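You operate a simulated robot arm through the tools that you are given. There is no shell and no other tool.

The job below is to be done with a simulated two-armed robot. You get a single attempt, and the scene is never put back.

TASK
Try the green gauge in the black tray's three caps; bin the tight one.
Fine: the reject bin; stand the gauge back in its holder; leave the red gauge and the other caps.

The check looks at the end state, three seconds after you hand in, the way a careful person would. Anything else that was tipped, shoved, dropped, spilled or broken makes it a failure. A push-on lid holds only when it is set on centred and level and pressed home; a screw cap is set on level and turned clockwise until tight.

THE ROBOT
Two 6-joint arms with two-finger parallel grippers on one trunk that stands fixed in place. Base frame: the origin is at the foot of the trunk, x ahead of it, y to its left, z up; the work surface is at about z = 0.86. Units: m, degrees, N and s.
The left shoulder is at [-0.077, 0.177, 0.832], the right one opposite. With the tool pointing down near the work surface each hand reaches from about 0.1 to 0.72 m from the base axis, measured 20 degrees to its own side. Payload 1.57 kg a hand.
The TCP of each hand is the grasp point between the finger pads, 0.03 m short of the fingertips. In the tool frame z runs along the fingers and y along their closing line. The gripper opens to 0.08 m. The fingers are 0.017 m wide and 0.012 m thick; the gripper's body (0.04 by 0.082 m) begins 0.08 m behind the TCP.
Orientation is told as [roll, pitch, yaw] about the base's x, y, z axes, in that order, counted from this pose: with the fingers straight down and closing along the base's y, the tool's x points along the base's -x, its y along +y and its z along -z.

THE INTERFACE
- The arms move only by the tool apply_moves. It takes "left_commands", "right_commands" or both (then of equal length, played together; a hand with none holds still); each is a list of rows, each a list of 7 numbers: the shift along the base's x, y, z in m, then the turn, a rotation vector about the base's x, y, z in degrees, then the finger opening in m, from 0 to 0.08. In form: [[dx, dy, dz, ax, ay, az, claw], ...]. A call has 1 to 20 rows; each row is the pose to reach, as a shift and turn from the pose commanded when the call began. Each row takes 0.2 s and may step no farther than 0.05 m and 8.6 degrees from the row before; otherwise, or with a gripper value out of range, the whole call is refused. A pose out of reach is approached as far as the arm can. The call stops where the force on the tool passes 50 N (or 10 N more than at its start, if that is more) or the arm is blocked; 0.2 s more then pass. Each finger travels about 0.072 m/s and halts on what it meets, pressing with about 32 N; the grip force reading is that of the motor and also rises with nothing between the fingers. The clock runs only during rows and for 0.2 s after the last one: add rows that repeat a pose to give the fingers time. It gives the time, the measured TCP pose, the force on the tool (base axes), the opening and the grip force at its end, in the units of the frame above (readings bear some noise), with the torque about the TCP (base axes, N m) and any sound that the robot's microphone picked up.
- Cameras (640 x 400 px; columns grow to the right, rows downward): "scene" is now at [0.0411, 0.0222, 1.5807]; the picture's right is [0.33, -0.94, 0.00], its down [-0.55, -0.19, -0.81] and it looks along [0.77, 0.27, -0.58] (base axes); focal length 320 px, centre (320, 200). "left" rides on the left gripper at [0.072, 0.007, -0.122] in its tool frame; the picture's right is [-0.09, 1.00, 0.00], its down [-0.84, -0.08, -0.54] and it looks along [-0.54, -0.05, 0.84] (tool axes); focal length 238 px, centre (320, 200). "right" rides on the right gripper at [0.072, -0.007, -0.122] in its tool frame; the picture's right is [0.09, 1.00, 0.00], its down [-0.84, 0.08, -0.54] and it looks along [-0.54, 0.05, 0.84] (tool axes); focal length 238 px, centre (320, 200).
- capture(camera): a new picture of that camera. No time passes.
- raise_lower(by): slides the trunk up (or, below 0, down) by that many m; the arms and the scene camera ride with it, the base frame stays. It gives what a move gives, with no picture.
- turn_head(pan, tilt): turns the head with the scene camera to pan (to the left, within 143 degrees either way) and tilt (down, from -29 to 69), counted from straight ahead of the robot. It gives what a move gives.
- point_at(camera, pixels): there is no depth. For up to 12 entries [column, row, z] of the newest picture of that camera ("zoom" is the newest enlarged one), the place [x, y] in the base frame at which the ray of that pixel passes the height z, good to about 0.003 m, but the place of the scene camera against the robot may be out by one fixed shift of up to 0.012 m in any direction. No time passes.
- enlarge(camera, box): a new picture of the part [left, top, right, bottom] of that camera's present view, enlarged. No time passes.
- close_job(): hands the job in; it is judged then, once.

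Unless the task says otherwise, let go and move clear before handing in.

The tools are called after ">>>" by a JSON object that holds its "api" and its "payload". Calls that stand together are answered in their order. apply_moves: Moves the arms, as the interface text tells. Its arguments: {"type":"object","properties":{"left_commands":{"type":"array","items":{"type":"array","items":{"type":"number"}}},"right_commands":{"type":"array","items":{"type":"array","items":{"type":"number"}}}},"required":[]} The other tools are called the same way: raise_lower (by) slides the trunk up or down; turn_head (pan, tilt) turns the head that bears the scene camera; capture (camera) takes a picture; point_at (camera, pixels) gives the place at which the rays of pixels pass given heights; enlarge (camera, box) takes an enlarged picture of a part of a camera's view; close_job () hands the job in.

At the start:

```text
time_s: 0.0
left_ee_pos: [0.4163, 0.3937, 1.2084]
left_ee_rot: [0.0, -0.1, 0.0]
left_ft_force: [0.1, 1.0, 0.1]
left_moment: [0.0, -0.01, 0.02]
left_opening: 0.0801
left_gripper_force: 0.0
right_ee_pos: [0.5094, -0.0331, 1.1305]
right_ee_rot: [0.0, -0.1, 0.0]
right_ft_force: [0.2, 0.4, -0.1]
right_moment: [-0.01, -0.03, -0.03]
right_opening: 0.0798
right_gripper_force: 0.0
trunk travel left (down, up): [-0.275, 0.053]
head pan, tilt: [19.1, 35.4]
```

scene: 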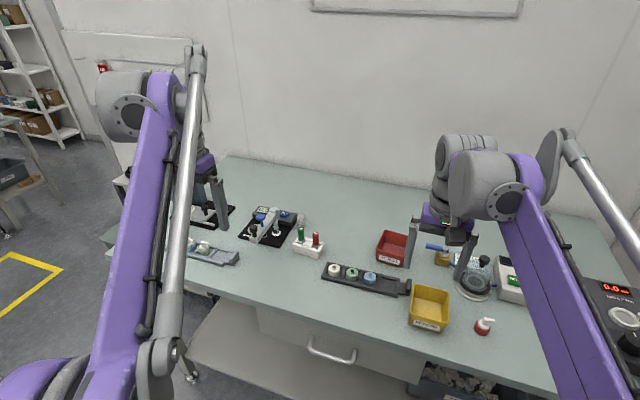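
right: 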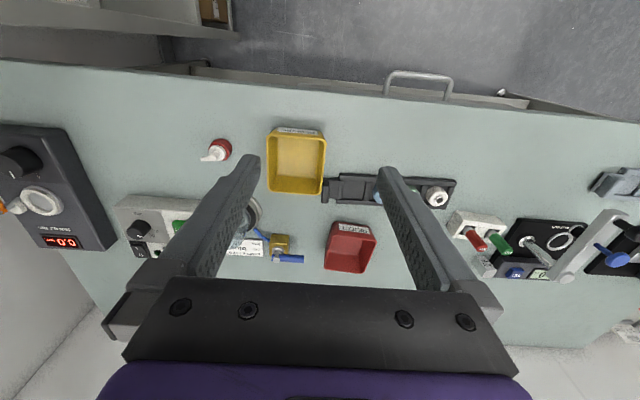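
left: 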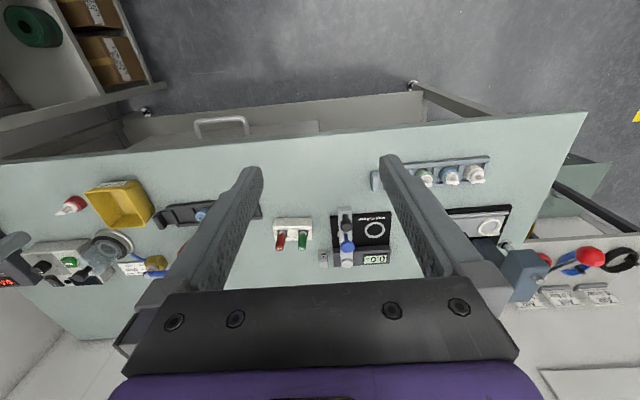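

The scene picture shows a dark tray with three caps near (355,275), a holder with a green and a red gauge near (308,243), and red and yellow bins. I'll enlarge these areas before moving anything.

>>> {"api": "enlarge", "payload": {"camera": "scene", "box": [280, 215, 440, 315]}}

>>> {"api": "enlarge", "payload": {"camera": "scene", "box": [360, 220, 520, 345]}}

>>> {"api": "enlarge", "payload": {"camera": "scene", "box": [180, 190, 340, 290]}}

>>> {"api": "enlarge", "payload": {"camera": "right", "box": [240, 100, 560, 300]}}

```text
4.00 times, centred on (360, 265) of scene
```

zoom: 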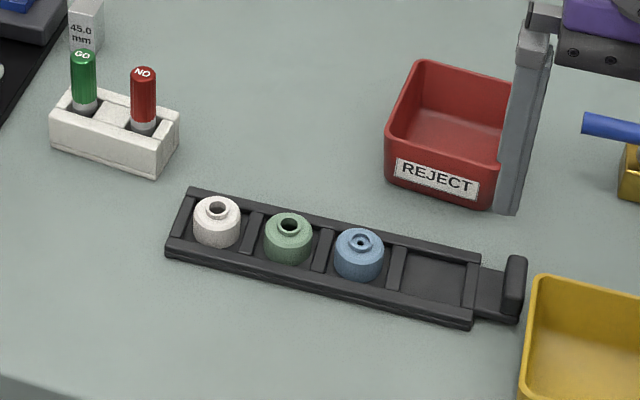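

```text
3.20 times, centred on (440, 282) of scene
```

zoom: 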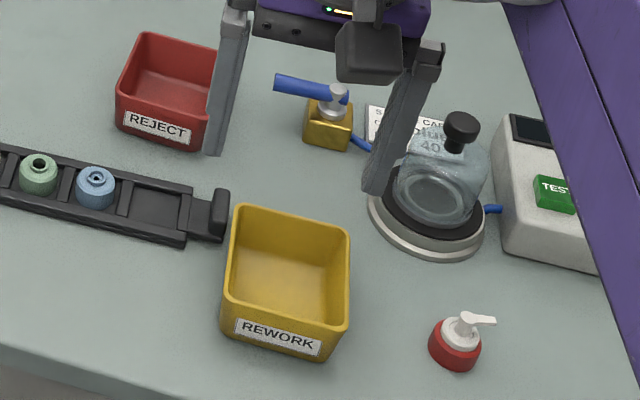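

```text
4.00 times, centred on (260, 240) of scene
```

zoom: 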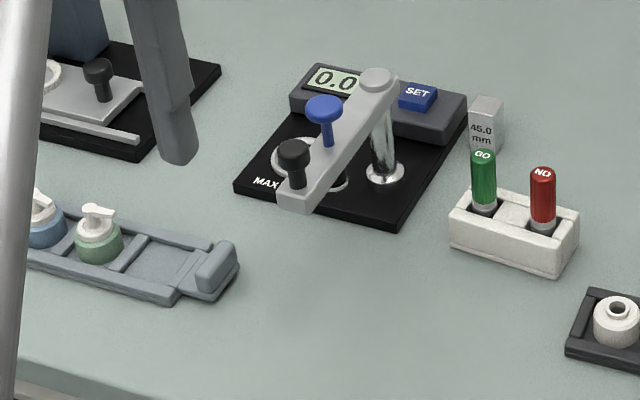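

```text
2.00 times, centred on (400, 200) of right
```

zoom: 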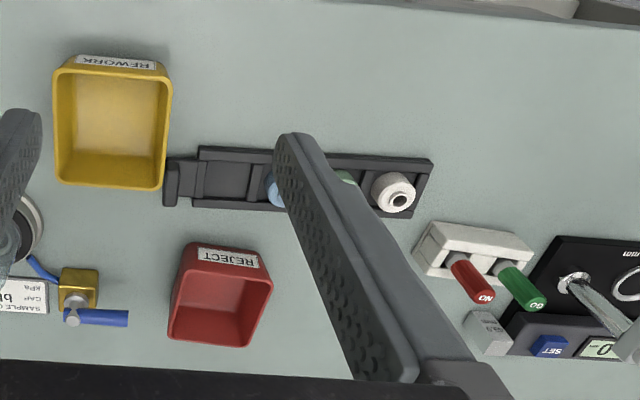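

The gauge holder carries the green "GO" and red "NO" gauges; the caps are white, green and blue in the black tray, and the red bin reads REJECT. I'll get coordinates from the right-hand view and the scene.

>>> {"api": "point_at", "payload": {"camera": "zoom", "pixels": [[540, 303, 0.94], [500, 268, 0.89], [485, 297, 0.94], [398, 199, 0.89], [430, 160, 0.87], [420, 215, 0.87], [205, 148, 0.87], [195, 203, 0.87], [270, 285, 0.91], [168, 340, 0.91], [185, 245, 0.91], [262, 252, 0.91]]}}

>>> {"api": "point_at", "payload": {"camera": "scene", "pixels": [[300.7, 228, 0.94], [301, 242, 0.89], [315.7, 233, 0.94], [334.2, 267.5, 0.89], [352, 271.5, 0.89], [370, 275.5, 0.89], [383, 247, 0.91], [384, 231, 0.91], [405, 251, 0.91]]}}

```text
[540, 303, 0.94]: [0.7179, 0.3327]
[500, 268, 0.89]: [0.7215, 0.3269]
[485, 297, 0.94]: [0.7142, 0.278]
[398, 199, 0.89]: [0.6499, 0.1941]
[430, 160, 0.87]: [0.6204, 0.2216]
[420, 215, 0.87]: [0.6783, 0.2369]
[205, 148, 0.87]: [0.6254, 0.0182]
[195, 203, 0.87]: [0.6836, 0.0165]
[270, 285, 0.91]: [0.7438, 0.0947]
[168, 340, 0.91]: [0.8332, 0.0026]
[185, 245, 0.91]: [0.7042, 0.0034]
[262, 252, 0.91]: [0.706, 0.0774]
```

```text
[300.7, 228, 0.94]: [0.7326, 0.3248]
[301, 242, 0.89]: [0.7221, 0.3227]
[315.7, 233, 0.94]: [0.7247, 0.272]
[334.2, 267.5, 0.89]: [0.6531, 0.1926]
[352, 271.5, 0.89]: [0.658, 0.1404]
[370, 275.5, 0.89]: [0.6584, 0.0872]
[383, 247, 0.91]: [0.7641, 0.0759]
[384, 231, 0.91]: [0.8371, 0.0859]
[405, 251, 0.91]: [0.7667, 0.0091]
```

The right-hand view puts the green gauge at about (0.72, 0.325), the white cap at about (0.65, 0.194) and the reject bin around (0.765, 0.045). I'll bring the left hand nearer, still high up, for a more exact look at the gauges and caps.

>>> {"api": "apply_moves", "payload": {"left_commands": [[0.025, -0.015, -0.03, 0, 0, 0, 0.08], [0.05, -0.03, -0.06, 0, 0, 0, 0.08], [0.075, -0.045, -0.09, 0, 0, 0, 0.08], [0.104, -0.064, -0.12, 0, 0, 0, 0.08]]}}

>>> {"api": "capture", "payload": {"camera": "left"}}

```text
time_s: 1.0
left_ee_pos: [0.5236, 0.3312, 1.0895]
left_ee_rot: [0.0, 0.2, 0.0]
left_ft_force: [-0.1, 0.1, 0.1]
left_moment: [0.01, 0.03, -0.01]
left_opening: 0.0799
left_gripper_force: 0.1
right_ee_pos: [0.5095, -0.033, 1.1302]
right_ee_rot: [0.0, 0.0, 0.0]
right_ft_force: [0.4, 0.3, -0.5]
right_moment: [0.0, 0.03, -0.02]
right_opening: 0.0801
right_gripper_force: 0.1
trunk travel left (down, up): [-0.275, 0.053]
head pan, tilt: [19.1, 35.4]
```

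```text
taken
```

left: 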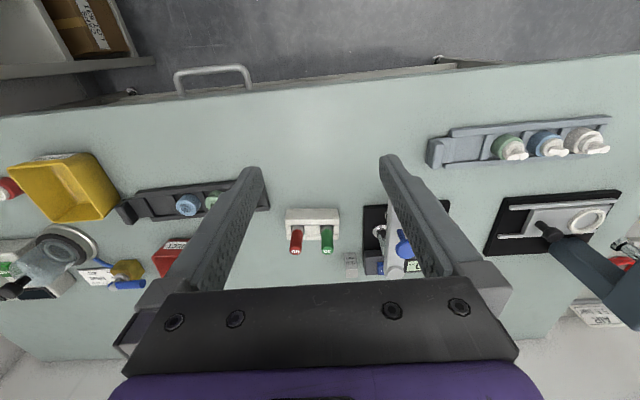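

The holder is at about (312,225), with the green gauge at (327,235) between the fingers of the left view. I'll enlarge it for exact points.

>>> {"api": "enlarge", "payload": {"camera": "left", "box": [260, 180, 388, 260]}}

>>> {"api": "enlarge", "payload": {"camera": "left", "box": [110, 160, 270, 260]}}

```text
5.00 times, centred on (324, 220) of left
```

zoom: 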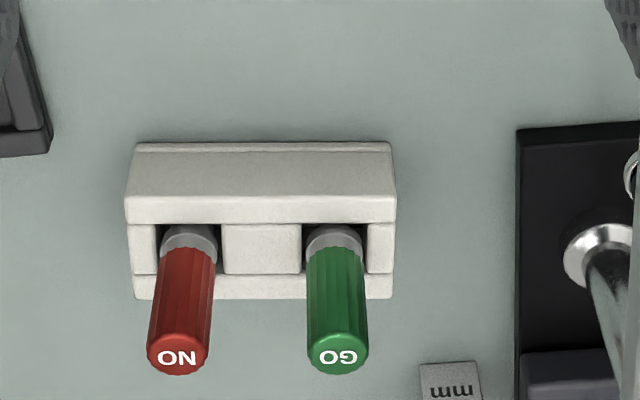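

```text
4.00 times, centred on (190, 210) of left
```

zoom: 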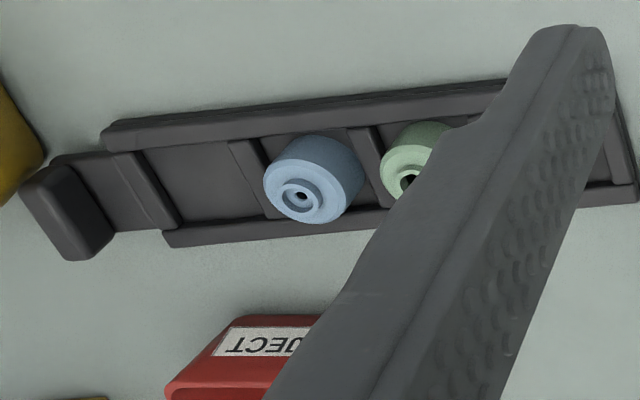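

The holder is square to the table, with the two handles upright in slots. I'll triangulate points from the left view at several heights.

>>> {"api": "point_at", "payload": {"camera": "left", "pixels": [[327.6, 251, 0.94], [327.6, 251, 0.96], [298, 251, 0.95], [327, 229, 0.9], [312, 208.4, 0.86], [312, 219, 0.89], [312, 239.6, 0.86], [285, 221, 0.89], [339, 221, 0.89], [185.3, 208.7, 0.9]]}}

>>> {"api": "point_at", "payload": {"camera": "scene", "pixels": [[301, 228.7, 0.94], [301, 228.7, 0.96], [315.5, 233, 0.95]]}}

```text
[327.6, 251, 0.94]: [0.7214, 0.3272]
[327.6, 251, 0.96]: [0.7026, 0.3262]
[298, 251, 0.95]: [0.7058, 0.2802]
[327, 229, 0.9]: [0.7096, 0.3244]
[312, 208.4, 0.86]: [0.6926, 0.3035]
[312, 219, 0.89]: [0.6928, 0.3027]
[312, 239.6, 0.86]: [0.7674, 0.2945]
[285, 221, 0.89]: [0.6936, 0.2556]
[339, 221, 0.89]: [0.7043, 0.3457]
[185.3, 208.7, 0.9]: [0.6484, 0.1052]
```

```text
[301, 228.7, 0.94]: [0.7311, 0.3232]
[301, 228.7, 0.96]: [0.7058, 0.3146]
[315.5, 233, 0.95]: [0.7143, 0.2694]
```

Combining the two hand cameras, the green gauge's top is at about (0.715, 0.327, 0.945), and the scene camera is off by about (+0.009, -0.006). I'll check the nearby jig's place, then tilt the left hand forward 30° to gain reach and look from closer.

>>> {"api": "point_at", "payload": {"camera": "left", "pixels": [[380, 228, 0.87], [350, 256, 0.9], [366, 222, 0.87], [366, 274, 0.87], [404, 245, 0.97], [378, 232, 0.95]]}}

>>> {"api": "apply_moves", "payload": {"left_commands": [[0.02, -0.001, 0.0, 0, -7.5, 0, 0.08], [0.04, -0.002, -0.01, 0, -15, 0, 0.08], [0.06, -0.003, -0.02, 0, -22.5, 0, 0.08], [0.08, -0.004, -0.03, 0, -30, 0, 0.06], [0.08, -0.004, -0.03, 0, -30, 0, 0.06]]}}

>>> {"api": "capture", "payload": {"camera": "left"}}

>>> {"api": "capture", "payload": {"camera": "scene"}}

```text
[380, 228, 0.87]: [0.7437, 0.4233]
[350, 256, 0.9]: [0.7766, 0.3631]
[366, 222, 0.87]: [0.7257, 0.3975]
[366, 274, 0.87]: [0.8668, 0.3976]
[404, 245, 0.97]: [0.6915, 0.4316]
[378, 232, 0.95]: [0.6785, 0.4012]
```

```text
time_s: 2.2
left_ee_pos: [0.6018, 0.327, 1.0568]
left_ee_rot: [0.0, -30.0, 0.0]
left_ft_force: [-0.7, -0.4, 0.1]
left_moment: [0.01, 0.02, 0.01]
left_opening: 0.06
left_gripper_force: 0.1
right_ee_pos: [0.5103, -0.0353, 1.1315]
right_ee_rot: [0.0, 0.0, -0.1]
right_ft_force: [0.5, 0.0, 0.3]
right_moment: [-0.01, -0.02, 0.0]
right_opening: 0.0799
right_gripper_force: 0.1
trunk travel left (down, up): [-0.275, 0.053]
head pan, tilt: [19.1, 35.4]
```

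```text
taken
```

left: 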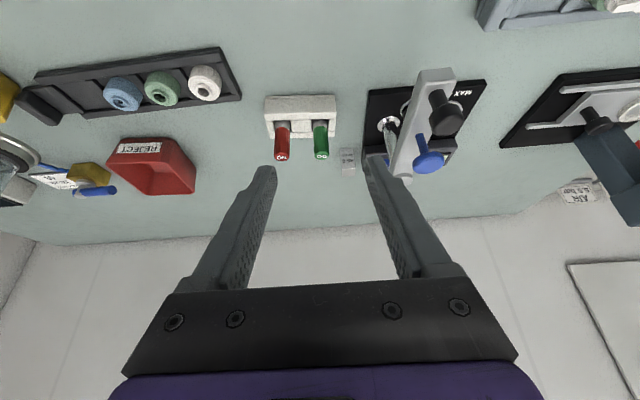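

```text
taken
```

scene: 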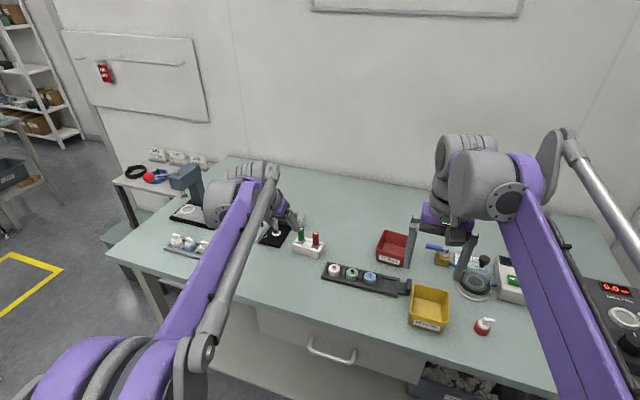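

The tilted left view now shows the green gauge at (321,140), all three caps at (124,93), (162,87), (205,82), and the reject bin at (150,165). I'll enlarge the gauge and the tray to get triangulated positions.

>>> {"api": "enlarge", "payload": {"camera": "left", "box": [252, 80, 380, 160]}}

>>> {"api": "enlarge", "payload": {"camera": "left", "box": [88, 30, 248, 130]}}

>>> {"api": "point_at", "payload": {"camera": "left", "pixels": [[321, 153, 0.945], [321, 125, 0.9], [282, 154, 0.945]]}}

```text
5.00 times, centred on (316, 120) of left
```

zoom: 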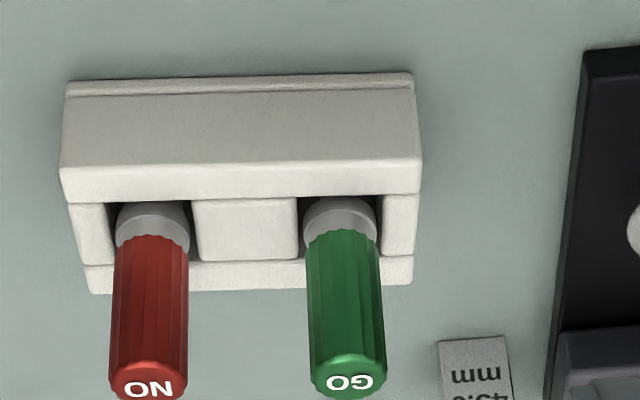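

```text
4.00 times, centred on (168, 80) of left
```

zoom: 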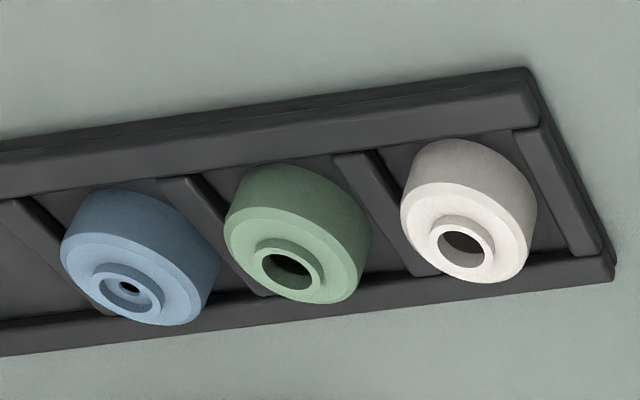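

```text
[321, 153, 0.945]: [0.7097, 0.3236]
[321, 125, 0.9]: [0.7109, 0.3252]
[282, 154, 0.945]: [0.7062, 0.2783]
```

Blue's bore shows a step with a smaller hole inside, but I'll test all three. I'll refine the gauge axis and the cap bores with points at two heights each.

>>> {"api": "point_at", "payload": {"camera": "left", "pixels": [[321.6, 156, 0.945], [321.6, 156, 0.935], [320, 122.5, 0.9], [320, 122.5, 0.89], [203, 90, 0.88], [203, 90, 0.89], [159.7, 97, 0.88], [159.7, 97, 0.89], [119.3, 102.3, 0.88], [119.3, 102.3, 0.89], [300, 97, 0.86], [300, 113, 0.89]]}}

>>> {"api": "enlarge", "payload": {"camera": "left", "box": [90, 110, 250, 210]}}

```text
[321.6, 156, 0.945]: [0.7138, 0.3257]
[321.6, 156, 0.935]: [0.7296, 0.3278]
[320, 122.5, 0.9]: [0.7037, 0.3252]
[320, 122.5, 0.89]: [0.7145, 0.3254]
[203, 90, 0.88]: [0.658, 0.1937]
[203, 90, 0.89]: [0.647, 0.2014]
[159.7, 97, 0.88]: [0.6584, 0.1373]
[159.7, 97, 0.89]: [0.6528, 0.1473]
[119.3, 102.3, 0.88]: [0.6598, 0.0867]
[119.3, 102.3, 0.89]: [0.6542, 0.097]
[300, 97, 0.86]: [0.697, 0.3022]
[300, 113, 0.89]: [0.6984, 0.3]
```

```text
4.00 times, centred on (170, 160) of left
```

zoom: 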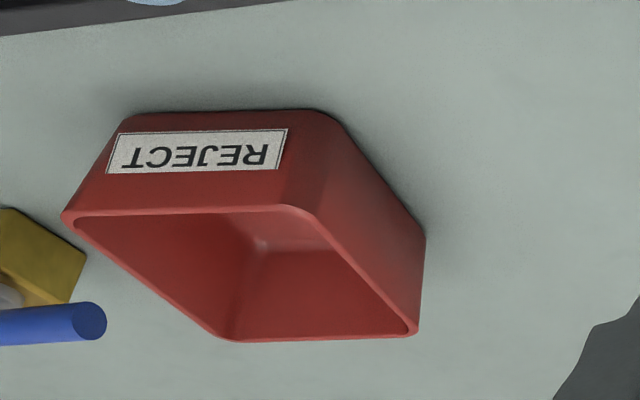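

The gauge axis comes out at about (0.714, 0.326), with the handle from z≈0.907 to 0.945. I'll move the left hand above it with the opening narrowed to 0.036, so the inner finger fits between the two gauges, then look.

>>> {"api": "apply_moves", "payload": {"left_commands": [[0.0, 0.0, 0.0, 0, 0, 0, 0.045], [0.03, 0.0, 0.0, 0, 0, 0, 0.036], [0.06, -0.001, -0.005, 0, 0, 0, 0.036], [0.09, -0.001, -0.015, 0, 0, 0, 0.036], [0.112, -0.001, -0.03, 0, 0, 0, 0.036], [0.112, -0.001, -0.03, 0, 0, 0, 0.036]]}}

>>> {"api": "capture", "payload": {"camera": "left"}}

>>> {"api": "enlarge", "payload": {"camera": "left", "box": [240, 100, 400, 200]}}

>>> {"api": "enlarge", "payload": {"camera": "scene", "box": [220, 160, 380, 260]}}

```text
time_s: 3.6
left_ee_pos: [0.713, 0.325, 1.0285]
left_ee_rot: [0.0, -30.1, 0.0]
left_ft_force: [0.3, -0.7, -0.4]
left_moment: [0.0, 0.02, -0.01]
left_opening: 0.0359
left_gripper_force: 0.0
right_ee_pos: [0.5088, -0.0354, 1.1315]
right_ee_rot: [0.0, 0.1, 0.0]
right_ft_force: [0.3, -0.7, 0.1]
right_moment: [0.02, -0.03, 0.0]
right_opening: 0.08
right_gripper_force: 0.1
trunk travel left (down, up): [-0.275, 0.053]
head pan, tilt: [19.1, 35.4]
```

```text
taken
```

left: 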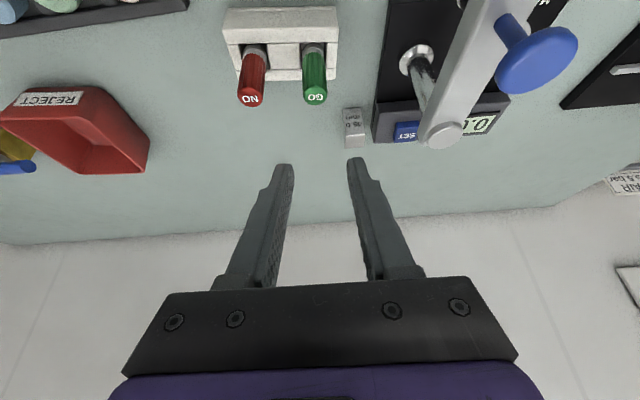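

```text
4.00 times, centred on (320, 150) of left
```

zoom: 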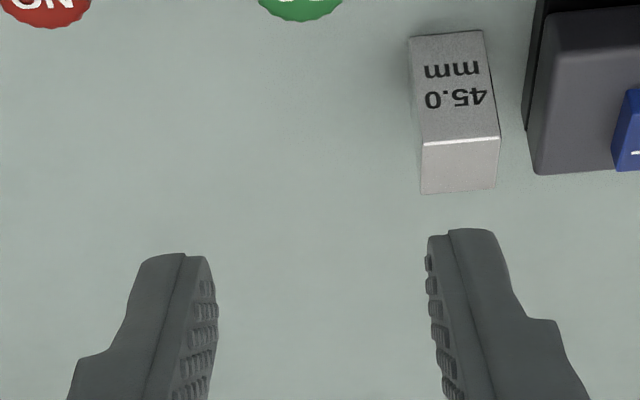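

```text
4.00 times, centred on (300, 210) of scene
```

zoom: 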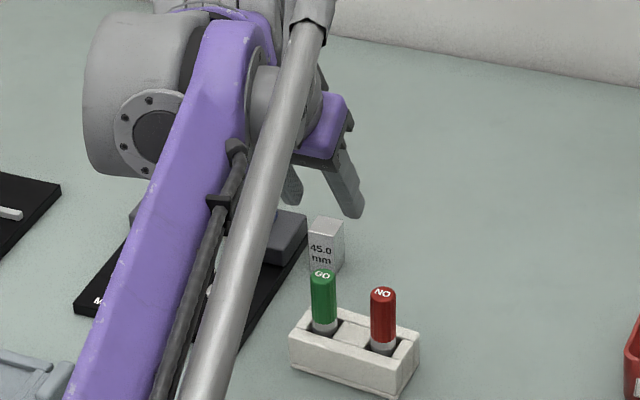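

The hand reached (0.713, 0.325, 1.029) at 30° tilt, with the gauge's top visible at about (315,96). I'll re-measure the gauge from here before descending.

>>> {"api": "enlarge", "payload": {"camera": "left", "box": [256, 40, 384, 120]}}

>>> {"api": "point_at", "payload": {"camera": "left", "pixels": [[315.5, 96.5, 0.945], [315.5, 96.5, 0.935], [314, 51, 0.9], [250, 99, 0.945], [314, 51, 0.89]]}}

```text
5.00 times, centred on (320, 80) of left
```

zoom: 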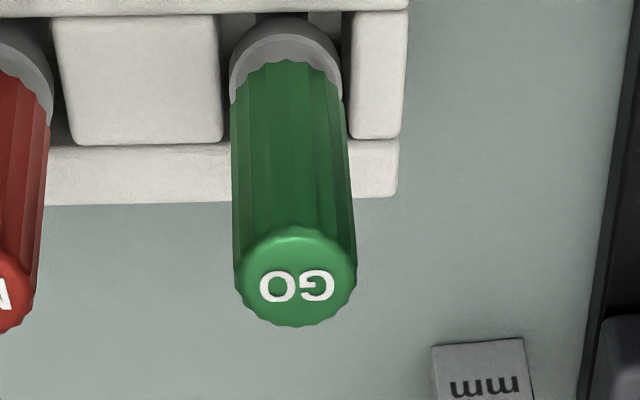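

```text
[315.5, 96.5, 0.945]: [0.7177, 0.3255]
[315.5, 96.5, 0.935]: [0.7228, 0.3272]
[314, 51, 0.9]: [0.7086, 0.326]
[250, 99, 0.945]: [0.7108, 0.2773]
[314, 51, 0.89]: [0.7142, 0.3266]
```

Averaging the views, the gauge axis is at (0.715, 0.326). I'll lower straight down to TCP z≈0.930 with the fingers straddling the handle, and check before closing.

>>> {"api": "apply_moves", "payload": {"left_commands": [[0.0015, 0.0, -0.025, 0, 0, 0, 0.036], [0.0015, 0.0, -0.045, 0, 0, 0, 0.036], [0.0015, 0.0, -0.065, 0, 0, 0, 0.036], [0.0015, 0.0, -0.08, 0, 0, 0, 0.036], [0.0015, 0.0, -0.08, 0, 0, 0, 0.036]]}}

>>> {"api": "capture", "payload": {"camera": "left"}}

>>> {"api": "enlarge", "payload": {"camera": "left", "box": [256, 140, 384, 220]}}

>>> {"api": "enlarge", "payload": {"camera": "scene", "box": [250, 190, 378, 270]}}

```text
time_s: 4.8
left_ee_pos: [0.7154, 0.3245, 0.9479]
left_ee_rot: [0.1, -30.0, -0.1]
left_ft_force: [-0.1, -0.2, 1.0]
left_moment: [0.0, 0.02, 0.01]
left_opening: 0.0361
left_gripper_force: 0.1
right_ee_pos: [0.508, -0.0351, 1.1314]
right_ee_rot: [0.0, 0.0, 0.0]
right_ft_force: [0.9, 0.2, 0.0]
right_moment: [0.01, -0.02, 0.0]
right_opening: 0.0801
right_gripper_force: 0.1
trunk travel left (down, up): [-0.275, 0.053]
head pan, tilt: [19.1, 35.4]
```

```text
taken
```

left: 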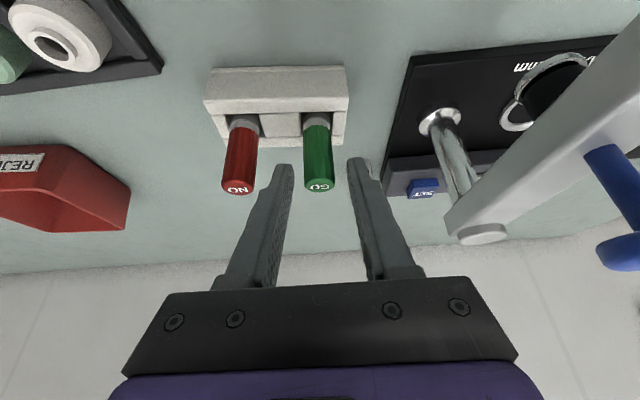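

```text
5.00 times, centred on (320, 180) of left
```

zoom: 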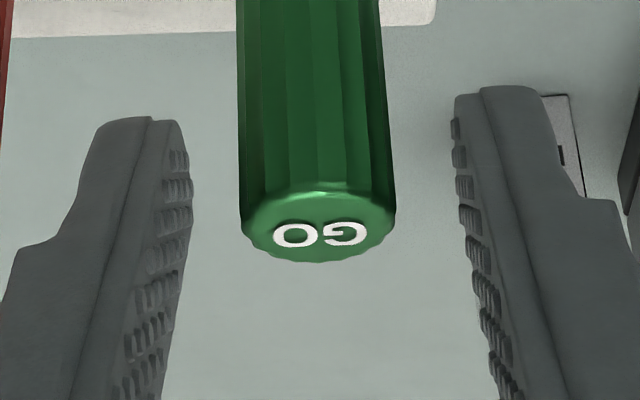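

```text
5.00 times, centred on (314, 230) of scene
```

zoom: 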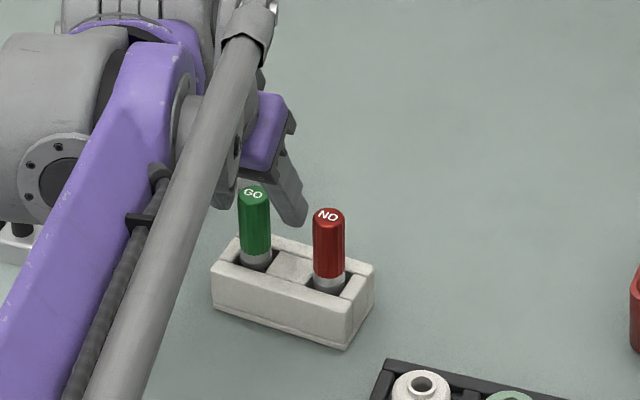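

The handle is centred between the fingers (column ~319), and its top sits about 4 mm below the TCP. I'll lower a further 18 mm and close slowly on the handle.

>>> {"api": "apply_moves", "payload": {"left_commands": [[0.0, 0.0, -0.009, 0, 0, 0, 0.036], [0.0, 0.0, -0.018, 0, 0, 0, 0.036], [0.0, 0.0, -0.018, 0, 0, 0, 0.036]]}}

>>> {"api": "capture", "payload": {"camera": "left"}}

>>> {"api": "enlarge", "payload": {"camera": "left", "box": [256, 140, 384, 220]}}

```text
time_s: 5.6
left_ee_pos: [0.7147, 0.3231, 0.9311]
left_ee_rot: [0.0, -29.9, 0.0]
left_ft_force: [0.9, 0.5, 0.8]
left_moment: [0.01, -0.01, 0.0]
left_opening: 0.036
left_gripper_force: 0.1
right_ee_pos: [0.5094, -0.0344, 1.1316]
right_ee_rot: [0.0, 0.1, 0.0]
right_ft_force: [0.2, 0.7, 0.1]
right_moment: [0.0, -0.03, 0.01]
right_opening: 0.0799
right_gripper_force: 0.0
trunk travel left (down, up): [-0.275, 0.053]
head pan, tilt: [19.1, 35.4]
```

```text
taken
```

left: 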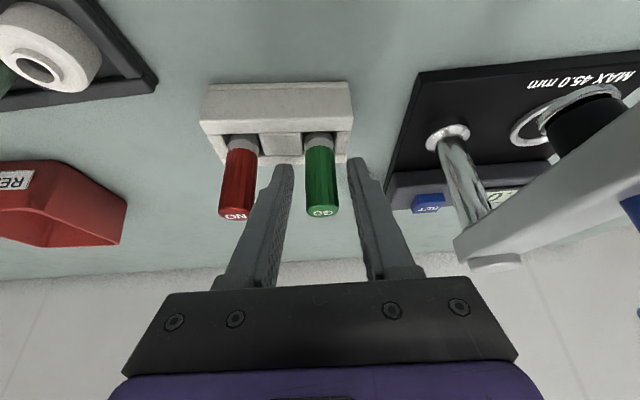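

```text
5.00 times, centred on (320, 180) of left
```

zoom: 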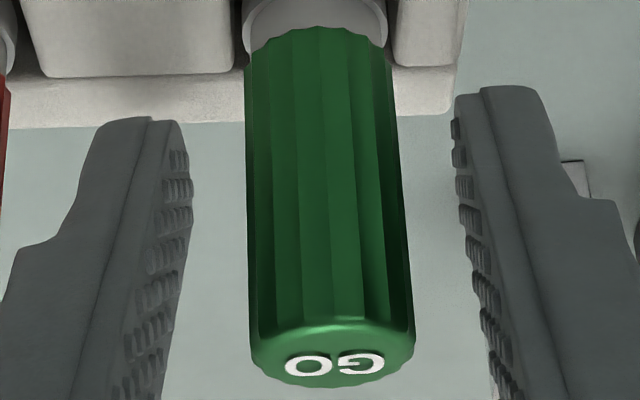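

The handle's axis is at column ~321.6 on the TCP row against an expected 319, so the hand is about 1.4 mm too far to -y. I'll correct that and then close on the handle.

>>> {"api": "apply_moves", "payload": {"left_commands": [[0.0, 0.0014, 0.0, 0, 0, 0, 0.036], [0.0, 0.0014, 0.0, 0, 0, 0, 0.03], [0.0, 0.0014, 0.0, 0, 0, 0, 0.026], [0.0, 0.0014, 0.0, 0, 0, 0, 0.022]]}}

>>> {"api": "capture", "payload": {"camera": "left"}}

>>> {"api": "enlarge", "payload": {"camera": "left", "box": [256, 120, 384, 200]}}

```text
time_s: 6.6
left_ee_pos: [0.7127, 0.3262, 0.9315]
left_ee_rot: [0.0, -30.1, -0.1]
left_ft_force: [0.3, -0.4, -0.4]
left_moment: [0.0, 0.0, 0.01]
left_opening: 0.0221
left_gripper_force: 0.0
right_ee_pos: [0.51, -0.0355, 1.1311]
right_ee_rot: [0.0, 0.1, 0.0]
right_ft_force: [0.6, 0.8, 0.8]
right_moment: [0.01, -0.02, -0.02]
right_opening: 0.0796
right_gripper_force: 0.2
trunk travel left (down, up): [-0.275, 0.053]
head pan, tilt: [19.1, 35.4]
```

```text
taken
```

left: 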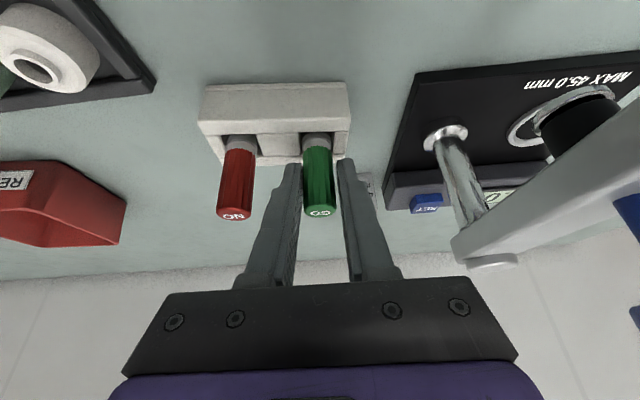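

```text
5.00 times, centred on (320, 160) of left
```

zoom: 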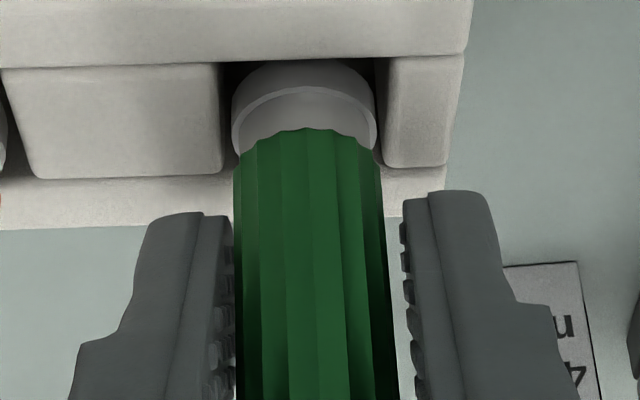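

At 0.022 opening the left finger nearly touches while the right shows a small gap, so the hand is about 0.6 mm too far to +y. I'll shift back and close fully.

>>> {"api": "apply_moves", "payload": {"left_commands": [[0.0, -0.0006, 0.0, 0, 0, 0, 0.021], [0.0, -0.0006, 0.0, 0, 0, 0, 0.018], [0.0, -0.0006, 0.0, 0, 0, 0, 0.01], [0.0, -0.0006, 0.0, 0, 0, 0, 0.0], [0.0, -0.0006, 0.0, 0, 0, 0, 0.0]]}}

>>> {"api": "capture", "payload": {"camera": "left"}}

>>> {"api": "enlarge", "payload": {"camera": "left", "box": [256, 120, 384, 200]}}

```text
time_s: 7.8
left_ee_pos: [0.7152, 0.3247, 0.9319]
left_ee_rot: [-0.1, -30.0, 0.0]
left_ft_force: [-0.3, -0.2, 1.2]
left_moment: [0.0, 0.03, -0.02]
left_opening: 0.0178
left_gripper_force: 31.9
right_ee_pos: [0.5101, -0.0337, 1.1308]
right_ee_rot: [0.0, 0.0, 0.0]
right_ft_force: [0.2, -0.7, -0.1]
right_moment: [-0.01, -0.03, 0.0]
right_opening: 0.08
right_gripper_force: 0.0
trunk travel left (down, up): [-0.275, 0.053]
head pan, tilt: [19.1, 35.4]
```

```text
taken
```

left: 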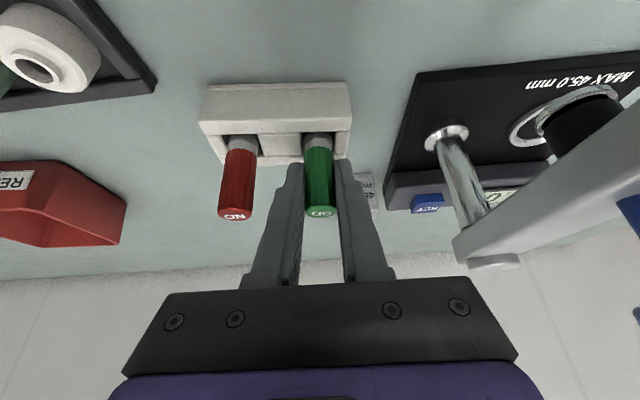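

```text
5.00 times, centred on (320, 160) of left
```

zoom: 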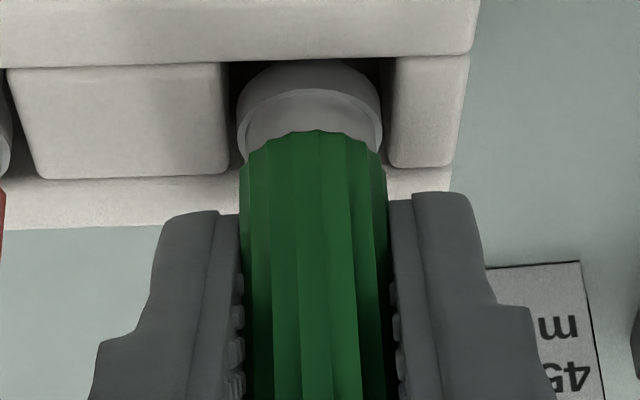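

The grip reads 31.9 N at 0.0178 m, and the collar is centred in its slot. I'll lift straight up in small steps and look at the pin.

>>> {"api": "apply_moves", "payload": {"left_commands": [[0, 0, 0.008, 0, 0, 0, 0], [0, 0, 0.018, 0, 0, 0, 0], [0, 0, 0.03, 0, 0, 0, 0], [0, 0, 0.045, 0, 0, 0, 0], [0, 0, 0.06, 0, 0, 0, 0], [0, 0, 0.06, 0, 0, 0, 0]]}}

>>> {"api": "capture", "payload": {"camera": "left"}}

>>> {"api": "enlarge", "payload": {"camera": "left", "box": [240, 60, 400, 160]}}

>>> {"api": "enlarge", "payload": {"camera": "scene", "box": [250, 180, 378, 260]}}

```text
time_s: 9.2
left_ee_pos: [0.7142, 0.324, 0.9907]
left_ee_rot: [0.0, -30.0, 0.1]
left_ft_force: [0.0, -0.5, -0.1]
left_moment: [-0.01, 0.05, -0.01]
left_opening: 0.018
left_gripper_force: 31.9
right_ee_pos: [0.5098, -0.0339, 1.1312]
right_ee_rot: [-0.1, 0.0, 0.0]
right_ft_force: [-0.3, -0.1, 0.6]
right_moment: [-0.01, -0.03, -0.02]
right_opening: 0.0799
right_gripper_force: 0.1
trunk travel left (down, up): [-0.275, 0.053]
head pan, tilt: [19.1, 35.4]
```

```text
taken
```

left: 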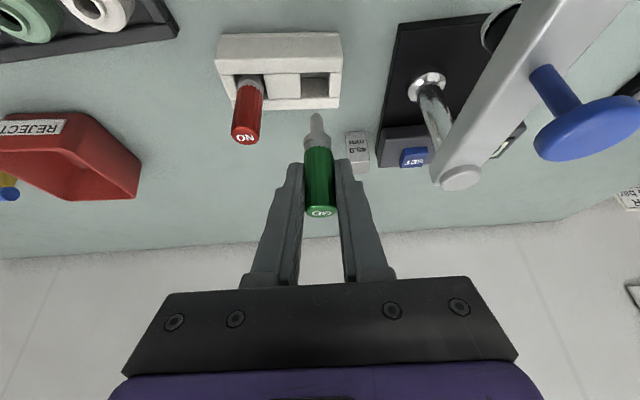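

```text
4.00 times, centred on (320, 110) of left
```

zoom: 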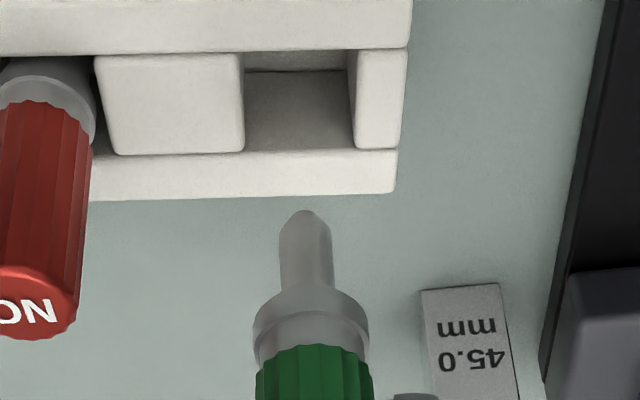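

```text
5.00 times, centred on (314, 220) of scene
```

zoom: 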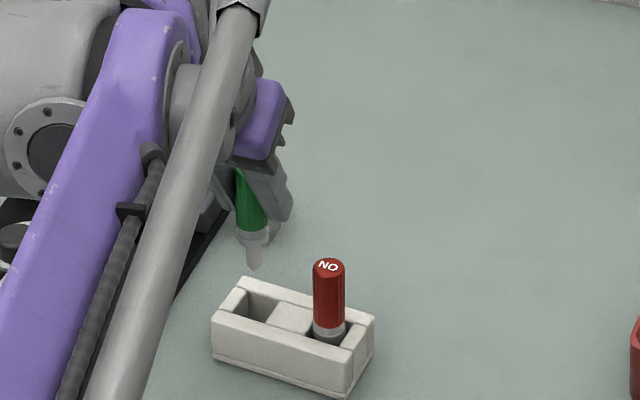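

The pin is clearly visible below the collar, its tip at (316,113) in the left view, which works out about 65 mm below the TCP; the pin is roughly 8 mm thick and 18 mm long. I'll raise it well above the red gauge and carry it over the white cap.

>>> {"api": "apply_moves", "payload": {"left_commands": [[0, 0, 0.02, 0, 0, 0, 0], [0, 0, 0.04, 0, 0, 0, 0], [-0.015, -0.03, 0.045, 0, 0, 0, 0], [-0.03, -0.062, 0.045, 0, 0, 0, 0], [-0.045, -0.095, 0.04, 0, 0, 0, 0], [-0.06, -0.125, 0.03, 0, 0, 0, 0], [-0.06, -0.125, 0.02, 0, 0, 0, 0], [-0.06, -0.125, 0.02, 0, 0, 0, 0]]}}

>>> {"api": "capture", "payload": {"camera": "left"}}

>>> {"api": "capture", "payload": {"camera": "scene"}}

>>> {"api": "enlarge", "payload": {"camera": "left", "box": [240, 60, 400, 160]}}

>>> {"api": "enlarge", "payload": {"camera": "scene", "box": [290, 210, 418, 290]}}

```text
time_s: 11.0
left_ee_pos: [0.6551, 0.1998, 1.0093]
left_ee_rot: [0.0, -30.0, 0.0]
left_ft_force: [0.0, 0.0, -1.0]
left_moment: [-0.03, 0.0, 0.02]
left_opening: 0.018
left_gripper_force: 32.6
right_ee_pos: [0.5085, -0.0342, 1.1317]
right_ee_rot: [0.0, 0.0, -0.1]
right_ft_force: [0.3, 0.5, 0.0]
right_moment: [0.01, -0.01, -0.03]
right_opening: 0.0801
right_gripper_force: 0.1
trunk travel left (down, up): [-0.275, 0.053]
head pan, tilt: [19.1, 35.4]
```

```text
taken
```

left: 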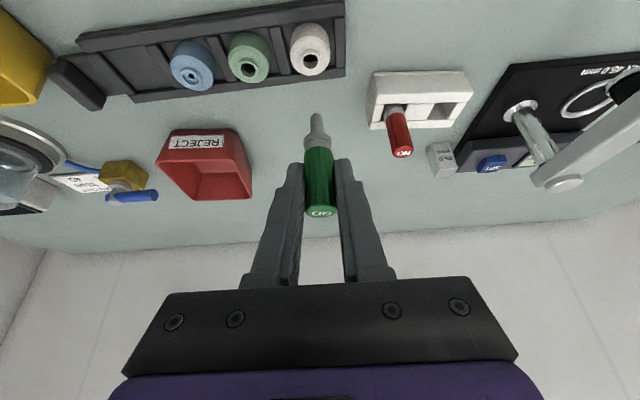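

```text
taken
```

scene: 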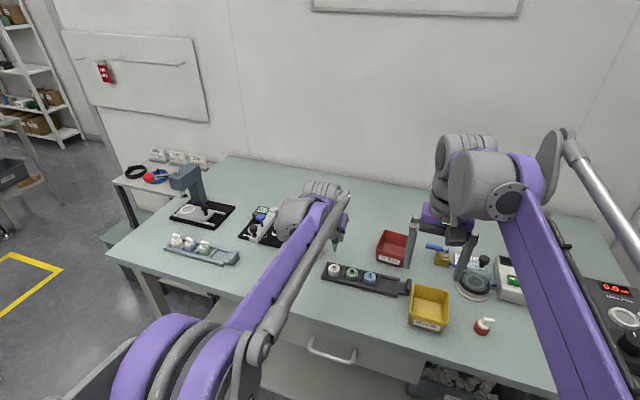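

```text
4.00 times, centred on (320, 110) of left
```

zoom: 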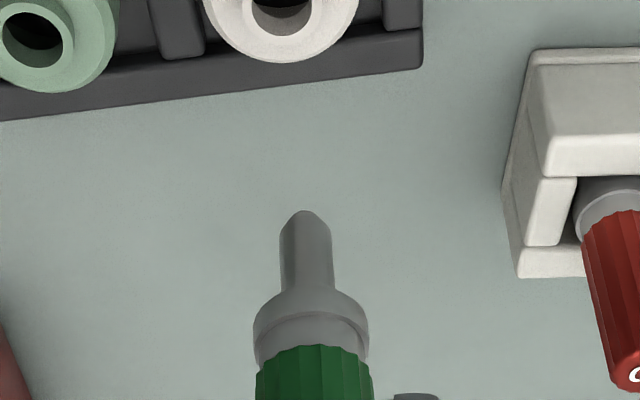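

```text
5.00 times, centred on (354, 250) of scene
```

zoom: 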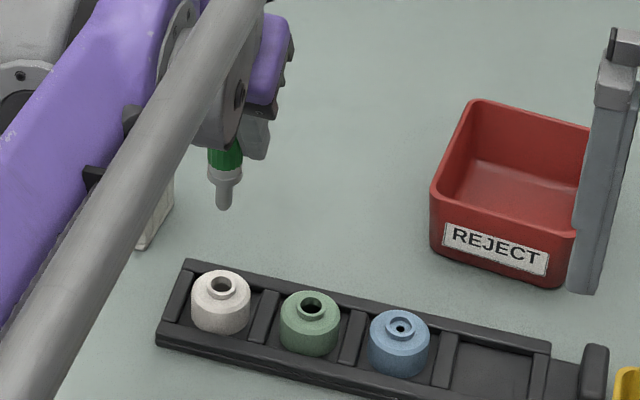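

The pin tip shows at (316,113) and the caps lie at (193,65), (248,57), (309,47) of the left view; white and green bores look open and blue stepped. I'll turn the right hand in place so its camera sees the caps from the side, giving a cross view for x and height.

>>> {"api": "apply_moves", "payload": {"right_commands": [[0, 0, 0, 1.83, -2.61, 7.62, 0.08], [0, 0, 0, 3.67, -5.22, 15.24, 0.08], [0, 0, 0, 5.5, -7.83, 22.87, 0.07], [0, 0, 0, 7.33, -10.44, 30.49, 0.06], [0, 0, 0, 9.17, -13.06, 38.11, 0.05], [0, 0, 0, 11.0, -15.67, 45.73, 0.04], [0, 0, 0, 12.83, -18.28, 53.36, 0.03], [0, 0, 0, 14.67, -20.89, 60.98, 0.02], [0, 0, 0, 16.5, -23.5, 68.6, 0.01], [0, 0, 0, 16.5, -23.5, 68.6, 0.0]]}}

>>> {"api": "capture", "payload": {"camera": "right"}}

>>> {"api": "enlarge", "payload": {"camera": "left", "box": [152, 5, 352, 130]}}

```text
time_s: 13.2
left_ee_pos: [0.6563, 0.201, 1.0095]
left_ee_rot: [0.0, -30.1, 0.0]
left_ft_force: [0.0, 0.1, 0.3]
left_moment: [-0.02, -0.03, -0.02]
left_opening: 0.0183
left_gripper_force: 32.0
right_ee_pos: [0.5098, -0.0344, 1.1322]
right_ee_rot: [0.0, -27.1, 70.0]
right_ft_force: [0.7, -0.3, 0.5]
right_moment: [0.01, -0.02, 0.05]
right_opening: 0.0
right_gripper_force: 21.2
trunk travel left (down, up): [-0.275, 0.053]
head pan, tilt: [19.1, 35.4]
```

```text
taken
```

right: 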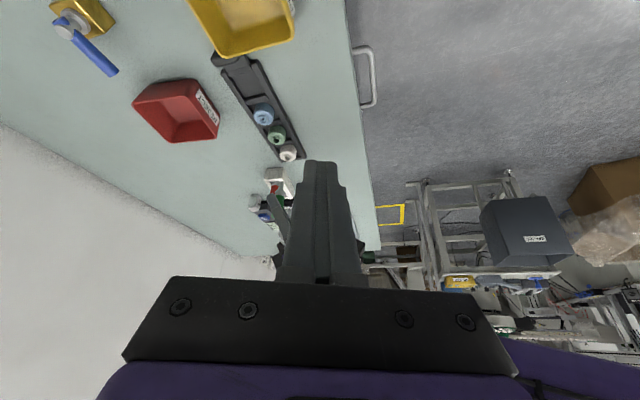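

```text
3.20 times, centred on (252, 68) of left
```

zoom: 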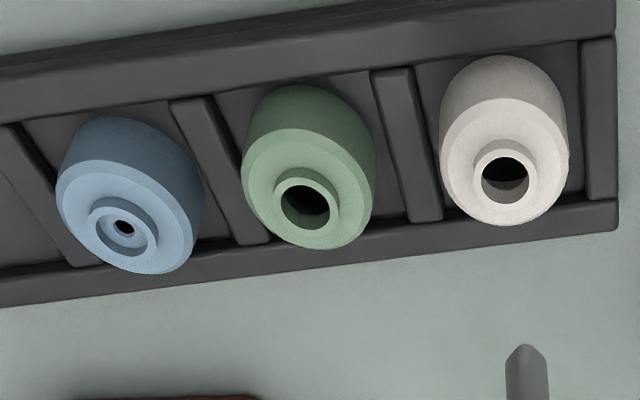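

The side view shows the caps at (265,115) to (288,153), but the right fingers hide the left hand's pin. I'll shift the right hand 0.08 m toward the robot so the caps and pin clear the fingers.

>>> {"api": "apply_moves", "payload": {"right_commands": [[-0.04, 0, 0, 0, 0, 0, 0.0], [-0.09, 0, 0.0, 0, 0, 0, 0.0], [-0.09, 0, 0.0, 0, 0, 0, 0.0]]}}

>>> {"api": "capture", "payload": {"camera": "right"}}

>>> {"api": "enlarge", "payload": {"camera": "right", "box": [180, 90, 308, 170]}}

```text
time_s: 14.0
left_ee_pos: [0.6557, 0.1997, 1.0086]
left_ee_rot: [0.0, -30.0, -0.1]
left_ft_force: [0.1, -0.7, -1.2]
left_moment: [0.03, -0.02, 0.0]
left_opening: 0.0179
left_gripper_force: 32.4
right_ee_pos: [0.4192, -0.0322, 1.1311]
right_ee_rot: [0.1, -27.0, 69.9]
right_ft_force: [0.2, 0.5, -0.2]
right_moment: [0.01, 0.02, 0.0]
right_opening: 0.0
right_gripper_force: 21.4
trunk travel left (down, up): [-0.275, 0.053]
head pan, tilt: [19.1, 35.4]
```

```text
taken
```

right: 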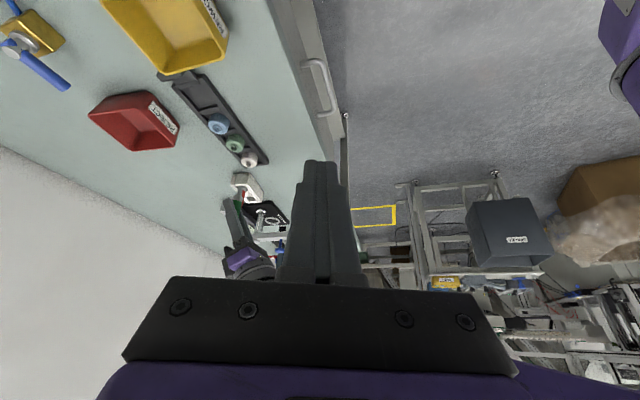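

```text
5.00 times, centred on (244, 130) of right
```

zoom: 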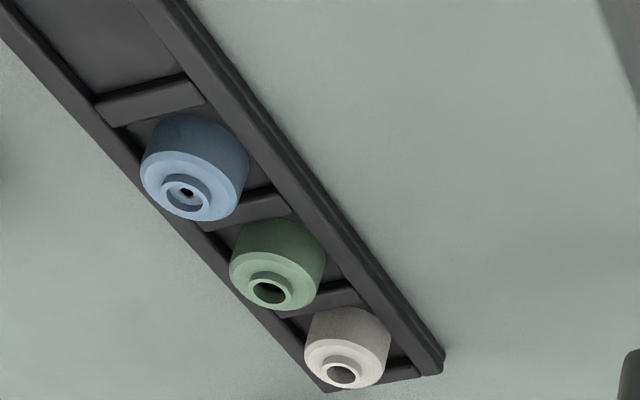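

Now the side view shows the caps in clear sight, with bores at (248.4,165.4), (234,148.4) and (217.2,128.4). I'll triangulate the bores between the left and right cameras and look at the pin from the side.

>>> {"api": "point_at", "payload": {"camera": "right", "pixels": [[248.4, 165.4, 0.88], [248.4, 165.4, 0.89], [234, 148.4, 0.88], [234, 148.4, 0.89], [217.2, 128.4, 0.88], [217.2, 128.4, 0.89]]}}

>>> {"api": "point_at", "payload": {"camera": "left", "pixels": [[310.4, 61.25, 0.88], [310.4, 61.25, 0.89], [247.3, 69.4, 0.88], [247.3, 69.4, 0.89], [191.1, 75.9, 0.88], [191.1, 75.9, 0.89]]}}

>>> {"api": "enlarge", "payload": {"camera": "right", "box": [180, 150, 308, 230]}}

```text
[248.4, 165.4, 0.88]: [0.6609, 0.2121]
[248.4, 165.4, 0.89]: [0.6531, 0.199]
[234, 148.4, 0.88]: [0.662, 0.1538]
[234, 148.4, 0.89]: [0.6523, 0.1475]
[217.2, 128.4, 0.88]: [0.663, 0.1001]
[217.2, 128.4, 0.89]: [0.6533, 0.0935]
```

```text
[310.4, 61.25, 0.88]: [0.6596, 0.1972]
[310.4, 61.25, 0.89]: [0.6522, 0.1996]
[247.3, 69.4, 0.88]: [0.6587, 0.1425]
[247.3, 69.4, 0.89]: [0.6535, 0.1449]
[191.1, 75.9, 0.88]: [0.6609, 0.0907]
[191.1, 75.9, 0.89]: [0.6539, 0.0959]
```

```text
5.00 times, centred on (244, 190) of right
```

zoom: 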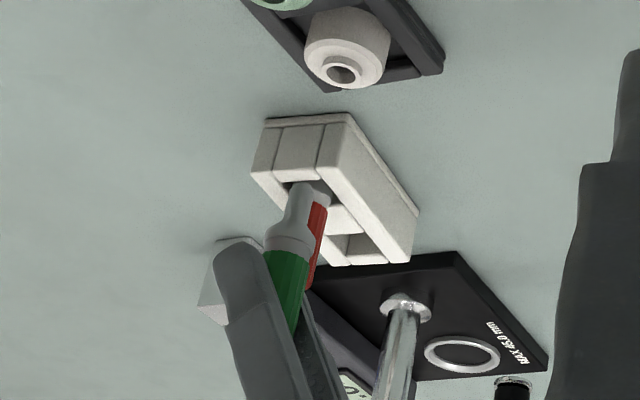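

Both cameras agree on the bores at z≈0.890: white (0.6527, 0.1993), green (0.653, 0.146), blue (0.6536, 0.0947). I'll locate the pin tip the same way.

>>> {"api": "enlarge", "payload": {"camera": "right", "box": [216, 170, 264, 200]}}

>>> {"api": "enlarge", "payload": {"camera": "left", "box": [296, 95, 344, 125]}}

```text
13.33 times, centred on (240, 185) of right
```

zoom: 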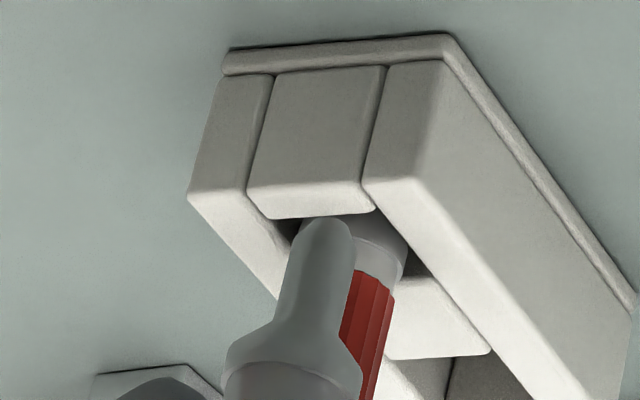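

```text
13.33 times, centred on (320, 110) of left
```

zoom: 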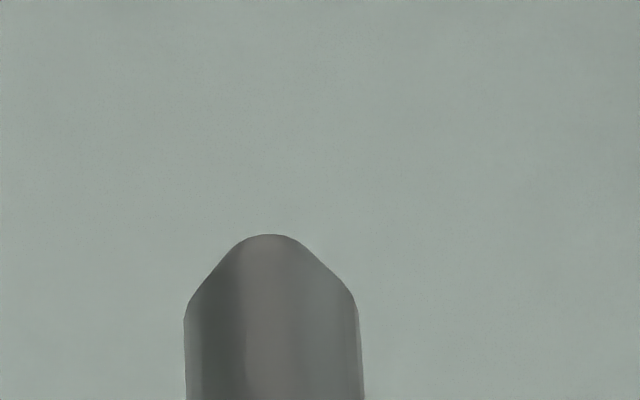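

The pin has a conical tip, about 9 mm thick, while the white and green bores look about 13 mm at the mouth. I'll get the tip's location in base coordinates from both views.

>>> {"api": "point_at", "payload": {"camera": "left", "pixels": [[316.1, 112.9, 0.944], [316.1, 112.9, 0.95], [316.1, 112.9, 0.938]]}}

>>> {"api": "point_at", "payload": {"camera": "right", "pixels": [[240.4, 186.7, 0.944], [240.4, 186.7, 0.95], [240.4, 186.7, 0.938]]}}

```text
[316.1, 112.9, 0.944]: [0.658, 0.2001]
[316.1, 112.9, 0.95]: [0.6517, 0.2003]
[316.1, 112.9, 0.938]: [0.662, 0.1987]
```

```text
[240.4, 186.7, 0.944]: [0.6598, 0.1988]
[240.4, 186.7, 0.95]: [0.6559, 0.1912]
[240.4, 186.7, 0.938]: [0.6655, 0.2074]
```

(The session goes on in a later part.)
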